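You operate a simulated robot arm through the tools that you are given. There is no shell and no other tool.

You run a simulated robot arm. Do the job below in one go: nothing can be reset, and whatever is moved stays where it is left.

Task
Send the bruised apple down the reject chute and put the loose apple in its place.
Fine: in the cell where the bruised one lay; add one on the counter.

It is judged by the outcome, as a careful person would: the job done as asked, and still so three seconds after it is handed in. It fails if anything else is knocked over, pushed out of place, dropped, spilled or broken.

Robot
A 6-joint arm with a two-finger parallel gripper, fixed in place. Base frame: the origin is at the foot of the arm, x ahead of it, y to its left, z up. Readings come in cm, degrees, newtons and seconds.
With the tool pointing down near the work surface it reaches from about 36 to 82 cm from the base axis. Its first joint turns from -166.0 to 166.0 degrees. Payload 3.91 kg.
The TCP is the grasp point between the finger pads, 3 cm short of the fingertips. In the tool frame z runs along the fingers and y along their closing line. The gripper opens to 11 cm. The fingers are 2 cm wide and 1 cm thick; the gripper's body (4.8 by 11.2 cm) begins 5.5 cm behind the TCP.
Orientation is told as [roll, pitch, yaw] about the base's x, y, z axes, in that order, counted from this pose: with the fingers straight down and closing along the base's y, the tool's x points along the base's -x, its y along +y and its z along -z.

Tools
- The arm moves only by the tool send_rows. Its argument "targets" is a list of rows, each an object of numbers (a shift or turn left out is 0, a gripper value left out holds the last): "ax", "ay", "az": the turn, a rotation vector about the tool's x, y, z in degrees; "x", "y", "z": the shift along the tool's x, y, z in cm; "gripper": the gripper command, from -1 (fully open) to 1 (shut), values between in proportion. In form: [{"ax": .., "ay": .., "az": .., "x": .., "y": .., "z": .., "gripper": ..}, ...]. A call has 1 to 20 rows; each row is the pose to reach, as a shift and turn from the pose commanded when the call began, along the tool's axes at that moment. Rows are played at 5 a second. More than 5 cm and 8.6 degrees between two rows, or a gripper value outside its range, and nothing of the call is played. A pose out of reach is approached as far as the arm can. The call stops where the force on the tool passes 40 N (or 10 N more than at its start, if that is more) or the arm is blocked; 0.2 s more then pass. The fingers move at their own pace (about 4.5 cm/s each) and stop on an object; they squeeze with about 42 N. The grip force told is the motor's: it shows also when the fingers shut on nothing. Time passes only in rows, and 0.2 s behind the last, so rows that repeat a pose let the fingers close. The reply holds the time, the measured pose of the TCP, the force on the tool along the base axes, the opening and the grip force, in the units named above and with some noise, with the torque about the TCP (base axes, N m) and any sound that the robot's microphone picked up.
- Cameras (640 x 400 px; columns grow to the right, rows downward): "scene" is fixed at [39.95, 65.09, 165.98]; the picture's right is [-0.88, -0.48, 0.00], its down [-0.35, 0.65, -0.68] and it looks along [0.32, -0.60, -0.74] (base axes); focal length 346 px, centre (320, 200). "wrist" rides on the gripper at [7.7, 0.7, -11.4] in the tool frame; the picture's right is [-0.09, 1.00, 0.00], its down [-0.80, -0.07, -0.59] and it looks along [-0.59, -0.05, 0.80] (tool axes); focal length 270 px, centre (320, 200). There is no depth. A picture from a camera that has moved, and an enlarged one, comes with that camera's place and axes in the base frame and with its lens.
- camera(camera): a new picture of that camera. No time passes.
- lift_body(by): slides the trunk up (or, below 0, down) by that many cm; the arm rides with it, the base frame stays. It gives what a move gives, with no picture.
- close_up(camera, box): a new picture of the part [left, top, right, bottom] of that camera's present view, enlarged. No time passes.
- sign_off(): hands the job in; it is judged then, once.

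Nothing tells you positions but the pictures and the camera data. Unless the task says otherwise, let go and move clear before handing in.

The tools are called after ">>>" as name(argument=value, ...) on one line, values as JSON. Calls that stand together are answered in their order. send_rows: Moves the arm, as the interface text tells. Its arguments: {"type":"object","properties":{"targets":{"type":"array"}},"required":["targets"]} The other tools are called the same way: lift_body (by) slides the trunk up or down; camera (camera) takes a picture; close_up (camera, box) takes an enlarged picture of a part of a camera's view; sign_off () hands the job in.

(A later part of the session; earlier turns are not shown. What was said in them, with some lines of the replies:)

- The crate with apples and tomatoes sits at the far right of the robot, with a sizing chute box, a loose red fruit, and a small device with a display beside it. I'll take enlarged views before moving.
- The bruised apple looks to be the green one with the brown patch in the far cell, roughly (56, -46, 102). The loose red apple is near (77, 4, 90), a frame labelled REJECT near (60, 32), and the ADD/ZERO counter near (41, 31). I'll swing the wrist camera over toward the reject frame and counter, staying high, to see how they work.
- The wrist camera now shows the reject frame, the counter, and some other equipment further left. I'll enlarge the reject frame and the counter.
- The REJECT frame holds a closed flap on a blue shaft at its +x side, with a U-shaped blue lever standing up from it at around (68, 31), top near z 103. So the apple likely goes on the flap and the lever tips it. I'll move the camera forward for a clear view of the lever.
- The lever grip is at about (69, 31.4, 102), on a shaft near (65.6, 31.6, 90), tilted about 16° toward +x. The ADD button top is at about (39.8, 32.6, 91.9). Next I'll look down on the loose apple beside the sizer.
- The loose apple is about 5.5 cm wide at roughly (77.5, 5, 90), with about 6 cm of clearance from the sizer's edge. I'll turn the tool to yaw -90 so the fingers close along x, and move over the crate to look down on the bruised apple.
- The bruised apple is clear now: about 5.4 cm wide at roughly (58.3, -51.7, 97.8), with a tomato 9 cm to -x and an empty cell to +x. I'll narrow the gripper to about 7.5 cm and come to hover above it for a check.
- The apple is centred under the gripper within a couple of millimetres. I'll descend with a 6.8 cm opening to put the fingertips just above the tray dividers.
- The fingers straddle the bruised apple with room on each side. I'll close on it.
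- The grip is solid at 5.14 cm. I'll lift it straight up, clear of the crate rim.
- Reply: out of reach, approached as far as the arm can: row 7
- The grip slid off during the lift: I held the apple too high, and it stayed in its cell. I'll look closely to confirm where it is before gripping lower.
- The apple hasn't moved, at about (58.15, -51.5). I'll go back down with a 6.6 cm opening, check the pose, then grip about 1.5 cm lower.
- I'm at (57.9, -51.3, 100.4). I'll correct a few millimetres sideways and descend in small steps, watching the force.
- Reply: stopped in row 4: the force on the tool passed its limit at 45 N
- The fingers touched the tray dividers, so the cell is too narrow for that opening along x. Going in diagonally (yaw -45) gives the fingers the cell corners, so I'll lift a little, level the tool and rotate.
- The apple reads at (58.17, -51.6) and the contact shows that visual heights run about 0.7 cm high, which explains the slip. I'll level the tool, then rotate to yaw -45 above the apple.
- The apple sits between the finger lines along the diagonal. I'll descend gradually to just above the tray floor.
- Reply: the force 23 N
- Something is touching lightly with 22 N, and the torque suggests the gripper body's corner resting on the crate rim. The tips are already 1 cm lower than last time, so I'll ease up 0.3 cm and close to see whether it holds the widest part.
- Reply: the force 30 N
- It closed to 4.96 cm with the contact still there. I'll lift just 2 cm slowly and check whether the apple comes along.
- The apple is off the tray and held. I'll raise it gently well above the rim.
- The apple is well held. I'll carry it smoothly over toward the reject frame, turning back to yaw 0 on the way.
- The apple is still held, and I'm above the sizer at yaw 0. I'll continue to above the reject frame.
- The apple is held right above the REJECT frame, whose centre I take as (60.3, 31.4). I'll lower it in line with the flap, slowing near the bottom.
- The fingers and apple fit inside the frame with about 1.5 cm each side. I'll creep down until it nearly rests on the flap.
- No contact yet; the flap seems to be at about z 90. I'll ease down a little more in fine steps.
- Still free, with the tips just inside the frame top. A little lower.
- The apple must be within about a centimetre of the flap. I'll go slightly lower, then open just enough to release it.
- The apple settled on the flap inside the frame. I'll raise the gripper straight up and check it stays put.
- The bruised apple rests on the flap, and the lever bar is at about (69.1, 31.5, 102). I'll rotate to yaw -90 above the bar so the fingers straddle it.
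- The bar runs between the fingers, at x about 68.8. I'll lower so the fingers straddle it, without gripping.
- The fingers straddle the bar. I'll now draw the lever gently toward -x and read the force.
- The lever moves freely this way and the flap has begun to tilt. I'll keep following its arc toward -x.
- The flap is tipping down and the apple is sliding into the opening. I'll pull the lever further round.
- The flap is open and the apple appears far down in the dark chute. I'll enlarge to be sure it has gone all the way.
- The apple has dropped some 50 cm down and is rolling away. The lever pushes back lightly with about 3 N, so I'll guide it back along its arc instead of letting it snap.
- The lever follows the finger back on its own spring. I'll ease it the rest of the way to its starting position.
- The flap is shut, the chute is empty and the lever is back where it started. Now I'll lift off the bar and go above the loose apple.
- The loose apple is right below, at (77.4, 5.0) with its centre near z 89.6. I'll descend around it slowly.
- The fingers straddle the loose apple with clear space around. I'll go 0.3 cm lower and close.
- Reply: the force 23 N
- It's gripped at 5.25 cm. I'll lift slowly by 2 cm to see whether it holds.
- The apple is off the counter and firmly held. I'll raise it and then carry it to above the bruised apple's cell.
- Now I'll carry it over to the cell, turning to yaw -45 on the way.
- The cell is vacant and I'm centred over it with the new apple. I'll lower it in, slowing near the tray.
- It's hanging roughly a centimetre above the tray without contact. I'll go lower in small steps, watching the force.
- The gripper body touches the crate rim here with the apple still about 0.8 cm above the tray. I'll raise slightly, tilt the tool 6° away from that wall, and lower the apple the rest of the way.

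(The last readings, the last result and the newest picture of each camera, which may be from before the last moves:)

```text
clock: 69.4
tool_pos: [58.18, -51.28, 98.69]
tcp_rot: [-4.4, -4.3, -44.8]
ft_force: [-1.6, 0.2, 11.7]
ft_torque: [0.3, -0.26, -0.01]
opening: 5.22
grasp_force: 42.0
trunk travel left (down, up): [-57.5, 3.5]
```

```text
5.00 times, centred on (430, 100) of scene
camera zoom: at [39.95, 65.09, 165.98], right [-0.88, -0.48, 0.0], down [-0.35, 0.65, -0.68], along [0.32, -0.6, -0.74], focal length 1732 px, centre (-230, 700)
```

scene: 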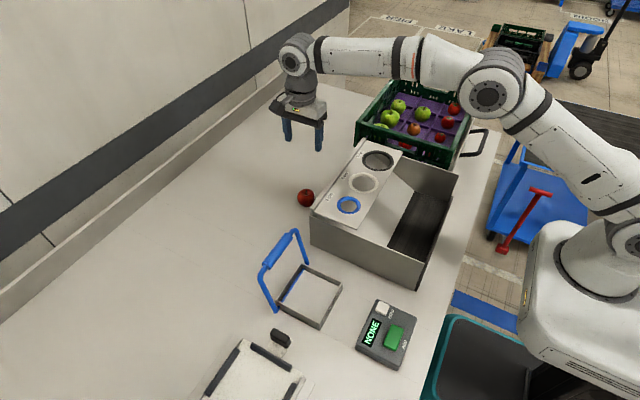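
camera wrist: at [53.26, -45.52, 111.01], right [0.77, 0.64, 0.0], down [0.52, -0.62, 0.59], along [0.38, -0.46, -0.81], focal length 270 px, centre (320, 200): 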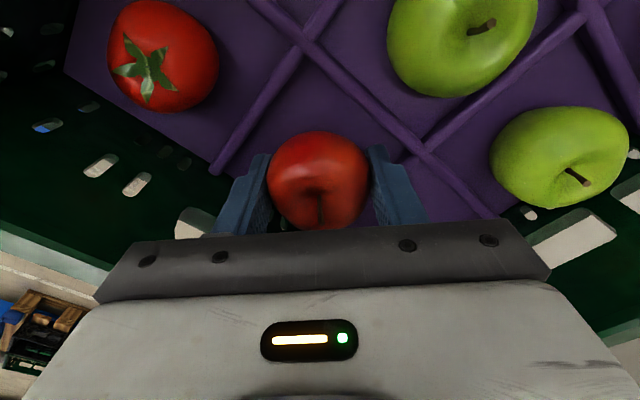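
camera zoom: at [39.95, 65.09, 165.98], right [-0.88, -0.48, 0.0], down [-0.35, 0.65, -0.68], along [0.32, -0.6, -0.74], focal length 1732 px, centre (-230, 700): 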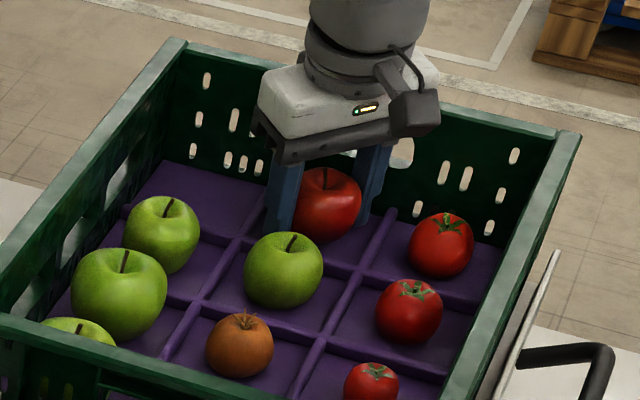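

The +x+y fingertip now just touches the tray, and the apple is only about half a centimetre above its seat. I'll unload that contact and open gently to let it settle.

>>> send_rows(targets=[{"z": -0.2}, {"z": -0.2, "gripper": 0.02}, {"z": -0.2, "gripper": -0.04}, {"z": -0.2, "gripper": -0.08}, {"z": -0.2, "gripper": -0.08}])

>>> camera(camera="wrist")

>>> close_up(camera="scene", box=[380, 60, 480, 140])

```text
clock: 70.6
tool_pos: [57.96, -51.37, 98.7]
tcp_rot: [-4.4, -4.0, -44.9]
ft_force: [-3.0, -6.5, 8.3]
ft_torque: [0.03, -0.03, -0.03]
opening: 5.57
grasp_force: 0.0
trunk travel left (down, up): [-57.5, 3.5]
```

```text
taken
camera wrist: at [53.12, -44.43, 109.57], right [0.77, 0.64, -0.07], down [0.52, -0.55, 0.65], along [0.38, -0.54, -0.75], focal length 270 px, centre (320, 200)
```

wrist: 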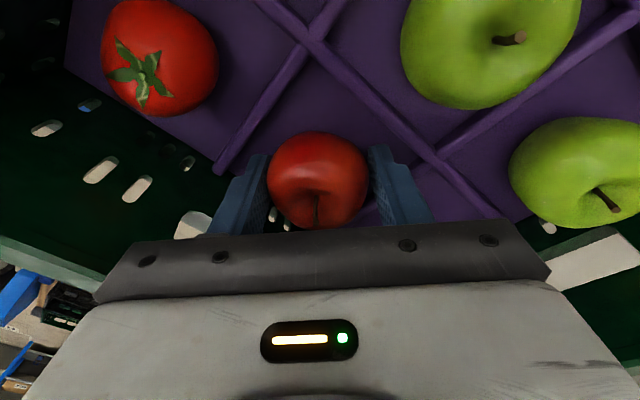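

```text
5.00 times, centred on (430, 100) of scene
camera zoom: at [39.95, 65.09, 165.98], right [-0.88, -0.48, 0.0], down [-0.35, 0.65, -0.68], along [0.32, -0.6, -0.74], focal length 1732 px, centre (-230, 700)
```

zoom: 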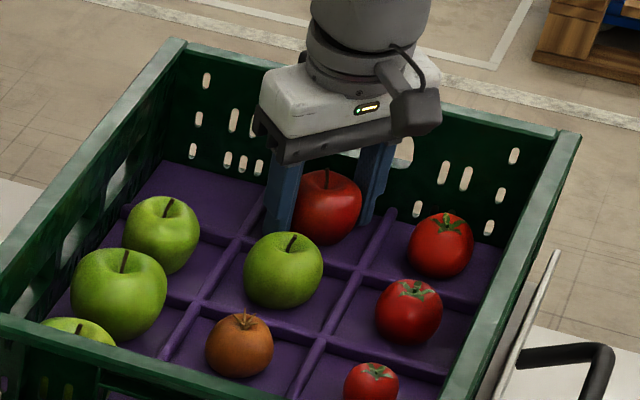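

The apple has settled into the cell, though one finger is pressing lightly against a divider. I'll shift a couple of millimetres away from the divider and withdraw along the tool axis.

>>> send_rows(targets=[{"y": -0.1, "z": -0.1}, {"y": -0.18, "z": -0.3}, {"y": -0.18, "z": -0.7}, {"y": -0.18, "z": -1.2}, {"y": -0.18, "z": -2}])

>>> camera(camera="wrist")

>>> close_up(camera="scene", box=[380, 60, 480, 140])

```text
clock: 71.8
tool_pos: [58.07, -51.23, 100.67]
tcp_rot: [-4.4, -4.1, -44.9]
ft_force: [0.6, -0.2, 0.4]
ft_torque: [-0.04, -0.01, 0.01]
opening: 5.93
grasp_force: 0.0
trunk travel left (down, up): [-57.5, 3.5]
```

```text
taken
camera wrist: at [53.14, -44.26, 111.55], right [0.77, 0.64, -0.07], down [0.52, -0.55, 0.65], along [0.38, -0.54, -0.75], focal length 270 px, centre (320, 200)
```

wrist: 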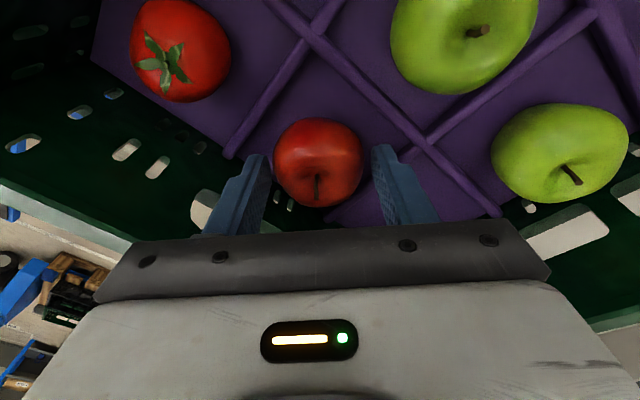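

```text
5.00 times, centred on (430, 100) of scene
camera zoom: at [39.95, 65.09, 165.98], right [-0.88, -0.48, 0.0], down [-0.35, 0.65, -0.68], along [0.32, -0.6, -0.74], focal length 1732 px, centre (-230, 700)
```

zoom: 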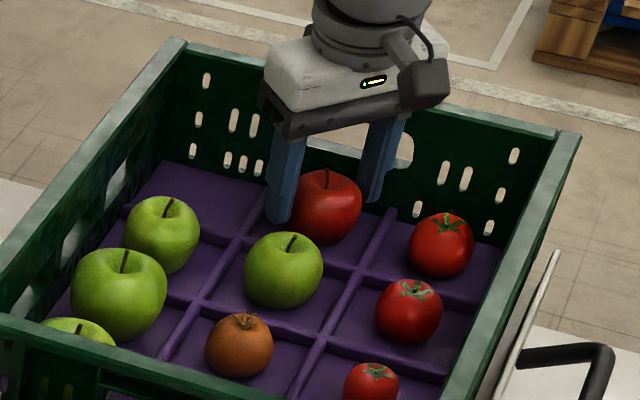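

The apple stays in its cell. I'll withdraw fully and level the tool.

>>> send_rows(targets=[{"z": -2}, {"z": -4.5}, {"z": -7}, {"z": -9.5, "ax": -2.1, "ay": 2.1}, {"z": -12, "ax": -4.24, "ay": 4.24}, {"z": -13, "ax": -4.24, "ay": 4.24}])

>>> camera(camera="wrist")

>>> close_up(camera="scene", box=[350, 60, 490, 160])

```text
clock: 73.2
tool_pos: [58.06, -49.79, 113.57]
tcp_rot: [0.0, 0.1, -45.1]
ft_force: [0.0, -0.6, -0.1]
ft_torque: [0.01, -0.05, 0.01]
opening: 5.94
grasp_force: 0.0
trunk travel left (down, up): [-57.5, 3.5]
```

```text
taken
camera wrist: at [53.08, -44.01, 125.06], right [0.77, 0.64, 0.0], down [0.52, -0.62, 0.59], along [0.38, -0.45, -0.81], focal length 270 px, centre (320, 200)
```

wrist: 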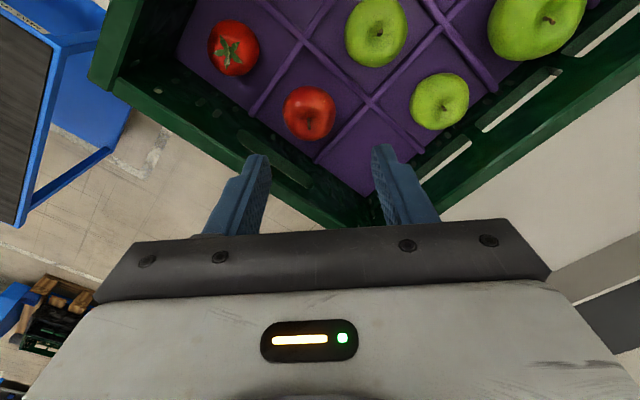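

```text
4.00 times, centred on (420, 110) of scene
camera zoom: at [39.95, 65.09, 165.98], right [-0.88, -0.48, 0.0], down [-0.35, 0.65, -0.68], along [0.32, -0.6, -0.74], focal length 1386 px, centre (-80, 560)
```

zoom: 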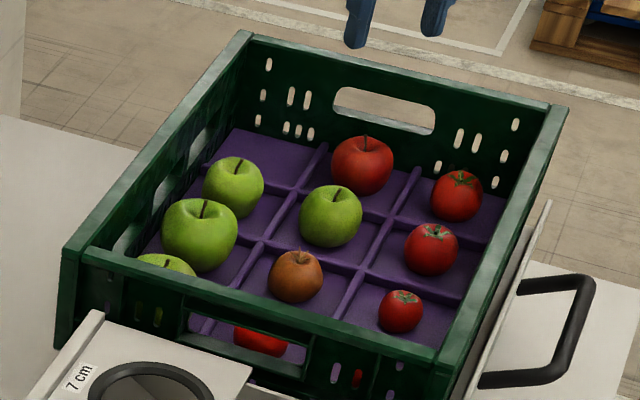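

The red apple sits in the bruised one's cell and everything else in the crate is in place. Next I'll go to the counter's ADD button with the gripper closed and the tool turned to yaw 0.

>>> send_rows(targets=[{"x": 3.56, "y": 2.27, "az": -4.5, "gripper": 1}, {"x": 7.12, "y": 4.53, "az": -9}, {"x": 10.68, "y": 6.8, "az": -13.5}, {"x": 14.24, "y": 9.06, "az": -18}, {"x": 17.8, "y": 11.33, "az": -22.5}, {"x": 21.36, "y": 13.6, "az": -27}, {"x": 24.92, "y": 15.86, "az": -31.5}, {"x": 28.48, "y": 18.13, "az": -36}, {"x": 32.04, "y": 20.4, "az": -40.5}, {"x": 35.6, "y": 22.66, "az": -45}])

>>> send_rows(targets=[{"x": 0.92, "y": 4.12}, {"x": 1.83, "y": 8.24}, {"x": 2.75, "y": 12.36}, {"x": 3.66, "y": 16.48}, {"x": 4.58, "y": 20.6}, {"x": 5.49, "y": 24.7}, {"x": 6.4, "y": 28.8}, {"x": 7.3, "y": 33}, {"x": 8.2, "y": 37.1}, {"x": 9.15, "y": 41.2}, {"x": 9.15, "y": 41.2}])

>>> camera(camera="wrist")

>>> camera(camera="scene")

```text
clock: 75.4
tool_pos: [48.81, -8.48, 113.51]
tcp_rot: [0.0, 0.2, 0.1]
ft_force: [-0.6, 0.0, 0.3]
ft_torque: [0.02, 0.0, 0.01]
opening: 0.0
grasp_force: 38.4
trunk travel left (down, up): [-57.5, 3.5]
```

```text
clock: 77.8
tool_pos: [39.63, 32.37, 113.83]
tcp_rot: [0.1, 0.1, 0.1]
ft_force: [0.2, 0.6, -0.2]
ft_torque: [0.02, -0.02, -0.04]
opening: 0.01
grasp_force: 37.9
trunk travel left (down, up): [-57.5, 3.5]
```

```text
taken
camera wrist: at [32.07, 32.95, 125.38], right [0.09, 1.0, 0.0], down [0.8, -0.07, 0.59], along [0.59, -0.05, -0.81], focal length 270 px, centre (320, 200)
```

wrist: 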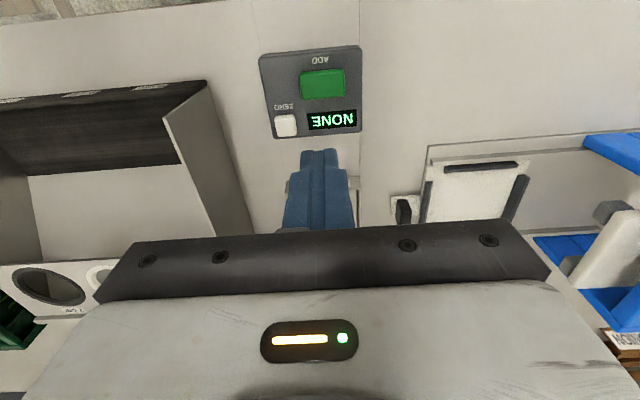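

```text
taken
```

scene: 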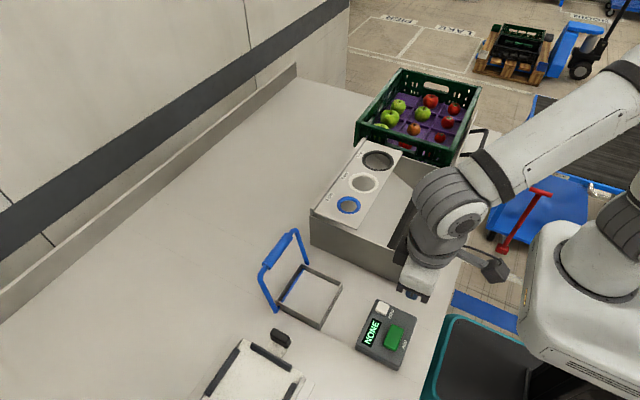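

The ADD button is directly below at about (39.8, 32.5, 92). I'll descend until the fingertips are just above it.

>>> send_rows(targets=[{"z": 4, "x": -0.2, "y": 0.1}, {"z": 8, "x": -0.2, "y": 0.1}, {"z": 12, "x": -0.2, "y": 0.1}, {"z": 15, "x": -0.2, "y": 0.1}, {"z": 17, "x": -0.2, "y": 0.1}, {"z": 17.8, "x": -0.2, "y": 0.1}])

>>> camera(camera="wrist")

>>> close_up(camera="scene", box=[340, 270, 460, 380])

```text
clock: 79.2
tool_pos: [39.86, 32.64, 96.02]
tcp_rot: [0.1, 0.2, -0.1]
ft_force: [-0.2, -0.2, 0.3]
ft_torque: [-0.04, 0.02, 0.03]
opening: 0.01
grasp_force: 37.3
trunk travel left (down, up): [-57.5, 3.5]
```

```text
taken
camera wrist: at [32.17, 33.12, 107.51], right [0.09, 1.0, 0.0], down [0.8, -0.07, 0.59], along [0.59, -0.05, -0.81], focal length 270 px, centre (320, 200)
```

wrist: 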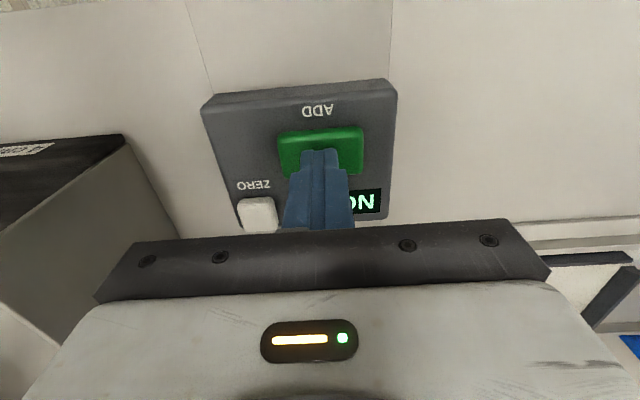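

```text
3.64 times, centred on (400, 325) of scene
camera zoom: at [39.95, 65.09, 165.98], right [-0.88, -0.48, 0.0], down [-0.35, 0.65, -0.68], along [0.32, -0.6, -0.74], focal length 1260 px, centre (29, -254)
```

zoom: 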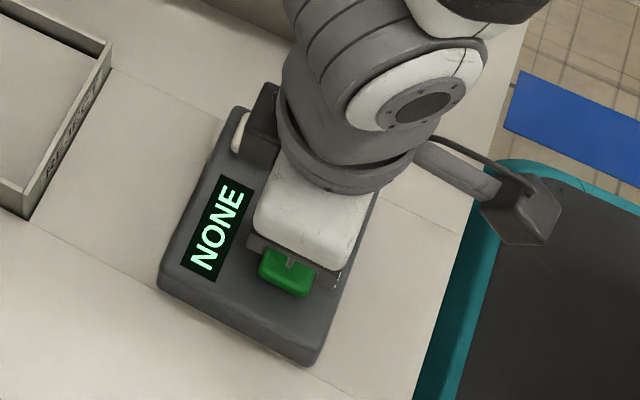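

The fingertips are over the green button and the display is visible. I'll press down in small steps.

>>> send_rows(targets=[{"z": 0.4}, {"z": 0.8}, {"z": 1.1}])

>>> close_up(camera="scene", box=[340, 270, 460, 380])

```text
clock: 80.0
tool_pos: [39.8, 32.59, 95.03]
tcp_rot: [0.1, 0.3, -0.1]
ft_force: [-3.0, -2.1, 12.1]
ft_torque: [-0.11, 0.08, 0.01]
opening: 0.0
grasp_force: 37.8
trunk travel left (down, up): [-57.5, 3.5]
heard: click
```

```text
3.64 times, centred on (400, 325) of scene
camera zoom: at [39.95, 65.09, 165.98], right [-0.88, -0.48, 0.0], down [-0.35, 0.65, -0.68], along [0.32, -0.6, -0.74], focal length 1260 px, centre (29, -254)
```

zoom: 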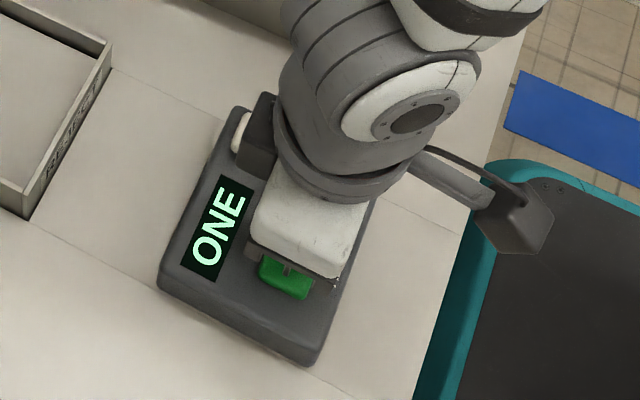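

A click was heard and the display reads ONE. I'll lift off cleanly and move clear.

>>> send_rows(targets=[{"z": -1}, {"z": -4}, {"z": -8}, {"z": -12}, {"z": -16}, {"z": -20}])

>>> close_up(camera="scene", box=[340, 270, 460, 380])

>>> camera(camera="scene")

>>> close_up(camera="scene", box=[350, 60, 490, 160])

>>> close_up(camera="scene", box=[230, 180, 370, 320])

```text
clock: 81.4
tool_pos: [39.69, 32.69, 114.97]
tcp_rot: [0.0, 0.3, -0.1]
ft_force: [-0.3, -0.9, -0.4]
ft_torque: [-0.02, 0.0, 0.02]
opening: 0.0
grasp_force: 38.3
trunk travel left (down, up): [-57.5, 3.5]
```

```text
3.64 times, centred on (400, 325) of scene
camera zoom: at [39.95, 65.09, 165.98], right [-0.88, -0.48, 0.0], down [-0.35, 0.65, -0.68], along [0.32, -0.6, -0.74], focal length 1260 px, centre (29, -254)
```

zoom: 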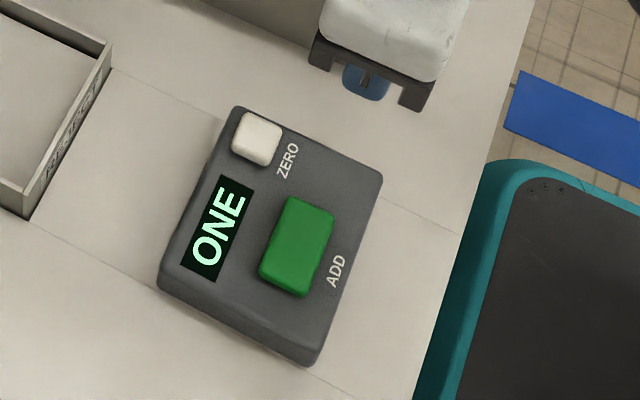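

```text
taken
```

scene: 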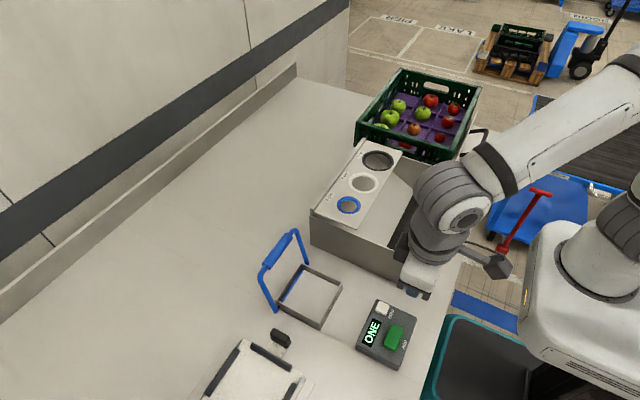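

```text
4.00 times, centred on (420, 110) of scene
camera zoom: at [39.95, 65.09, 165.98], right [-0.88, -0.48, 0.0], down [-0.35, 0.65, -0.68], along [0.32, -0.6, -0.74], focal length 1386 px, centre (-80, 560)
```

zoom: 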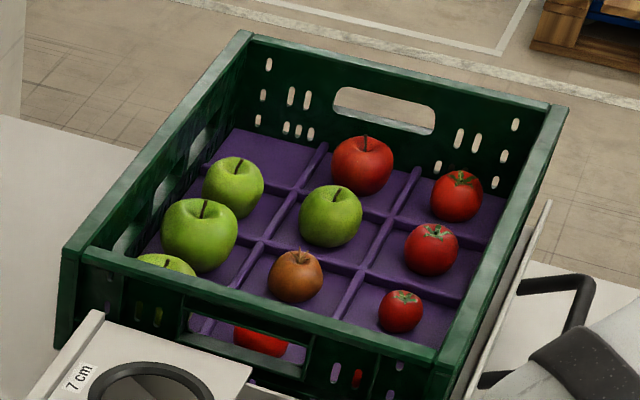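

```text
2.86 times, centred on (300, 250) of scene
camera zoom: at [39.95, 65.09, 165.98], right [-0.88, -0.48, 0.0], down [-0.35, 0.65, -0.68], along [0.32, -0.6, -0.74], focal length 990 px, centre (377, 57)
```

zoom: 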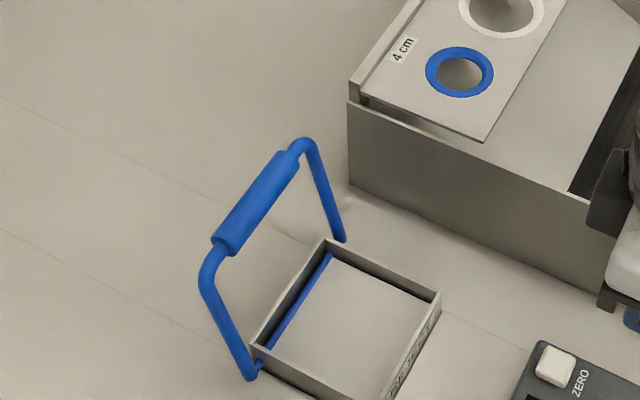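

The counter reads ONE and the red apple is in the bruised one's cell. The chute flap is closed with nothing on it, the other fruit and fittings are where they were, and the arm is clear. I'm handing the job in.

>>> sign_off()

```text
The job is handed in.
```

The bruised apple has gone down the reject chute, and the loose red apple now sits in its cell. I pressed ADD once, and the counter reads ONE. The job is handed in.

- **Bruised apple:** my first grip was too high and slipped off in the cell, leaving the apple where it was. The second grip held. I set it on the flap and pulled the lever, and I could see it far down in the chute. The flap and lever are back in their starting position.
- **Red apple:** I lowered it into the cell until it was about half a centimetre above the tray, then let it settle.
- **Contact with the crate:** the gripper pressed on the crate three times: about 45 N on the tray dividers, up to 28 N on the rim, and about 12 N on the tray. The pictures show the crate and the other fruit where they were.
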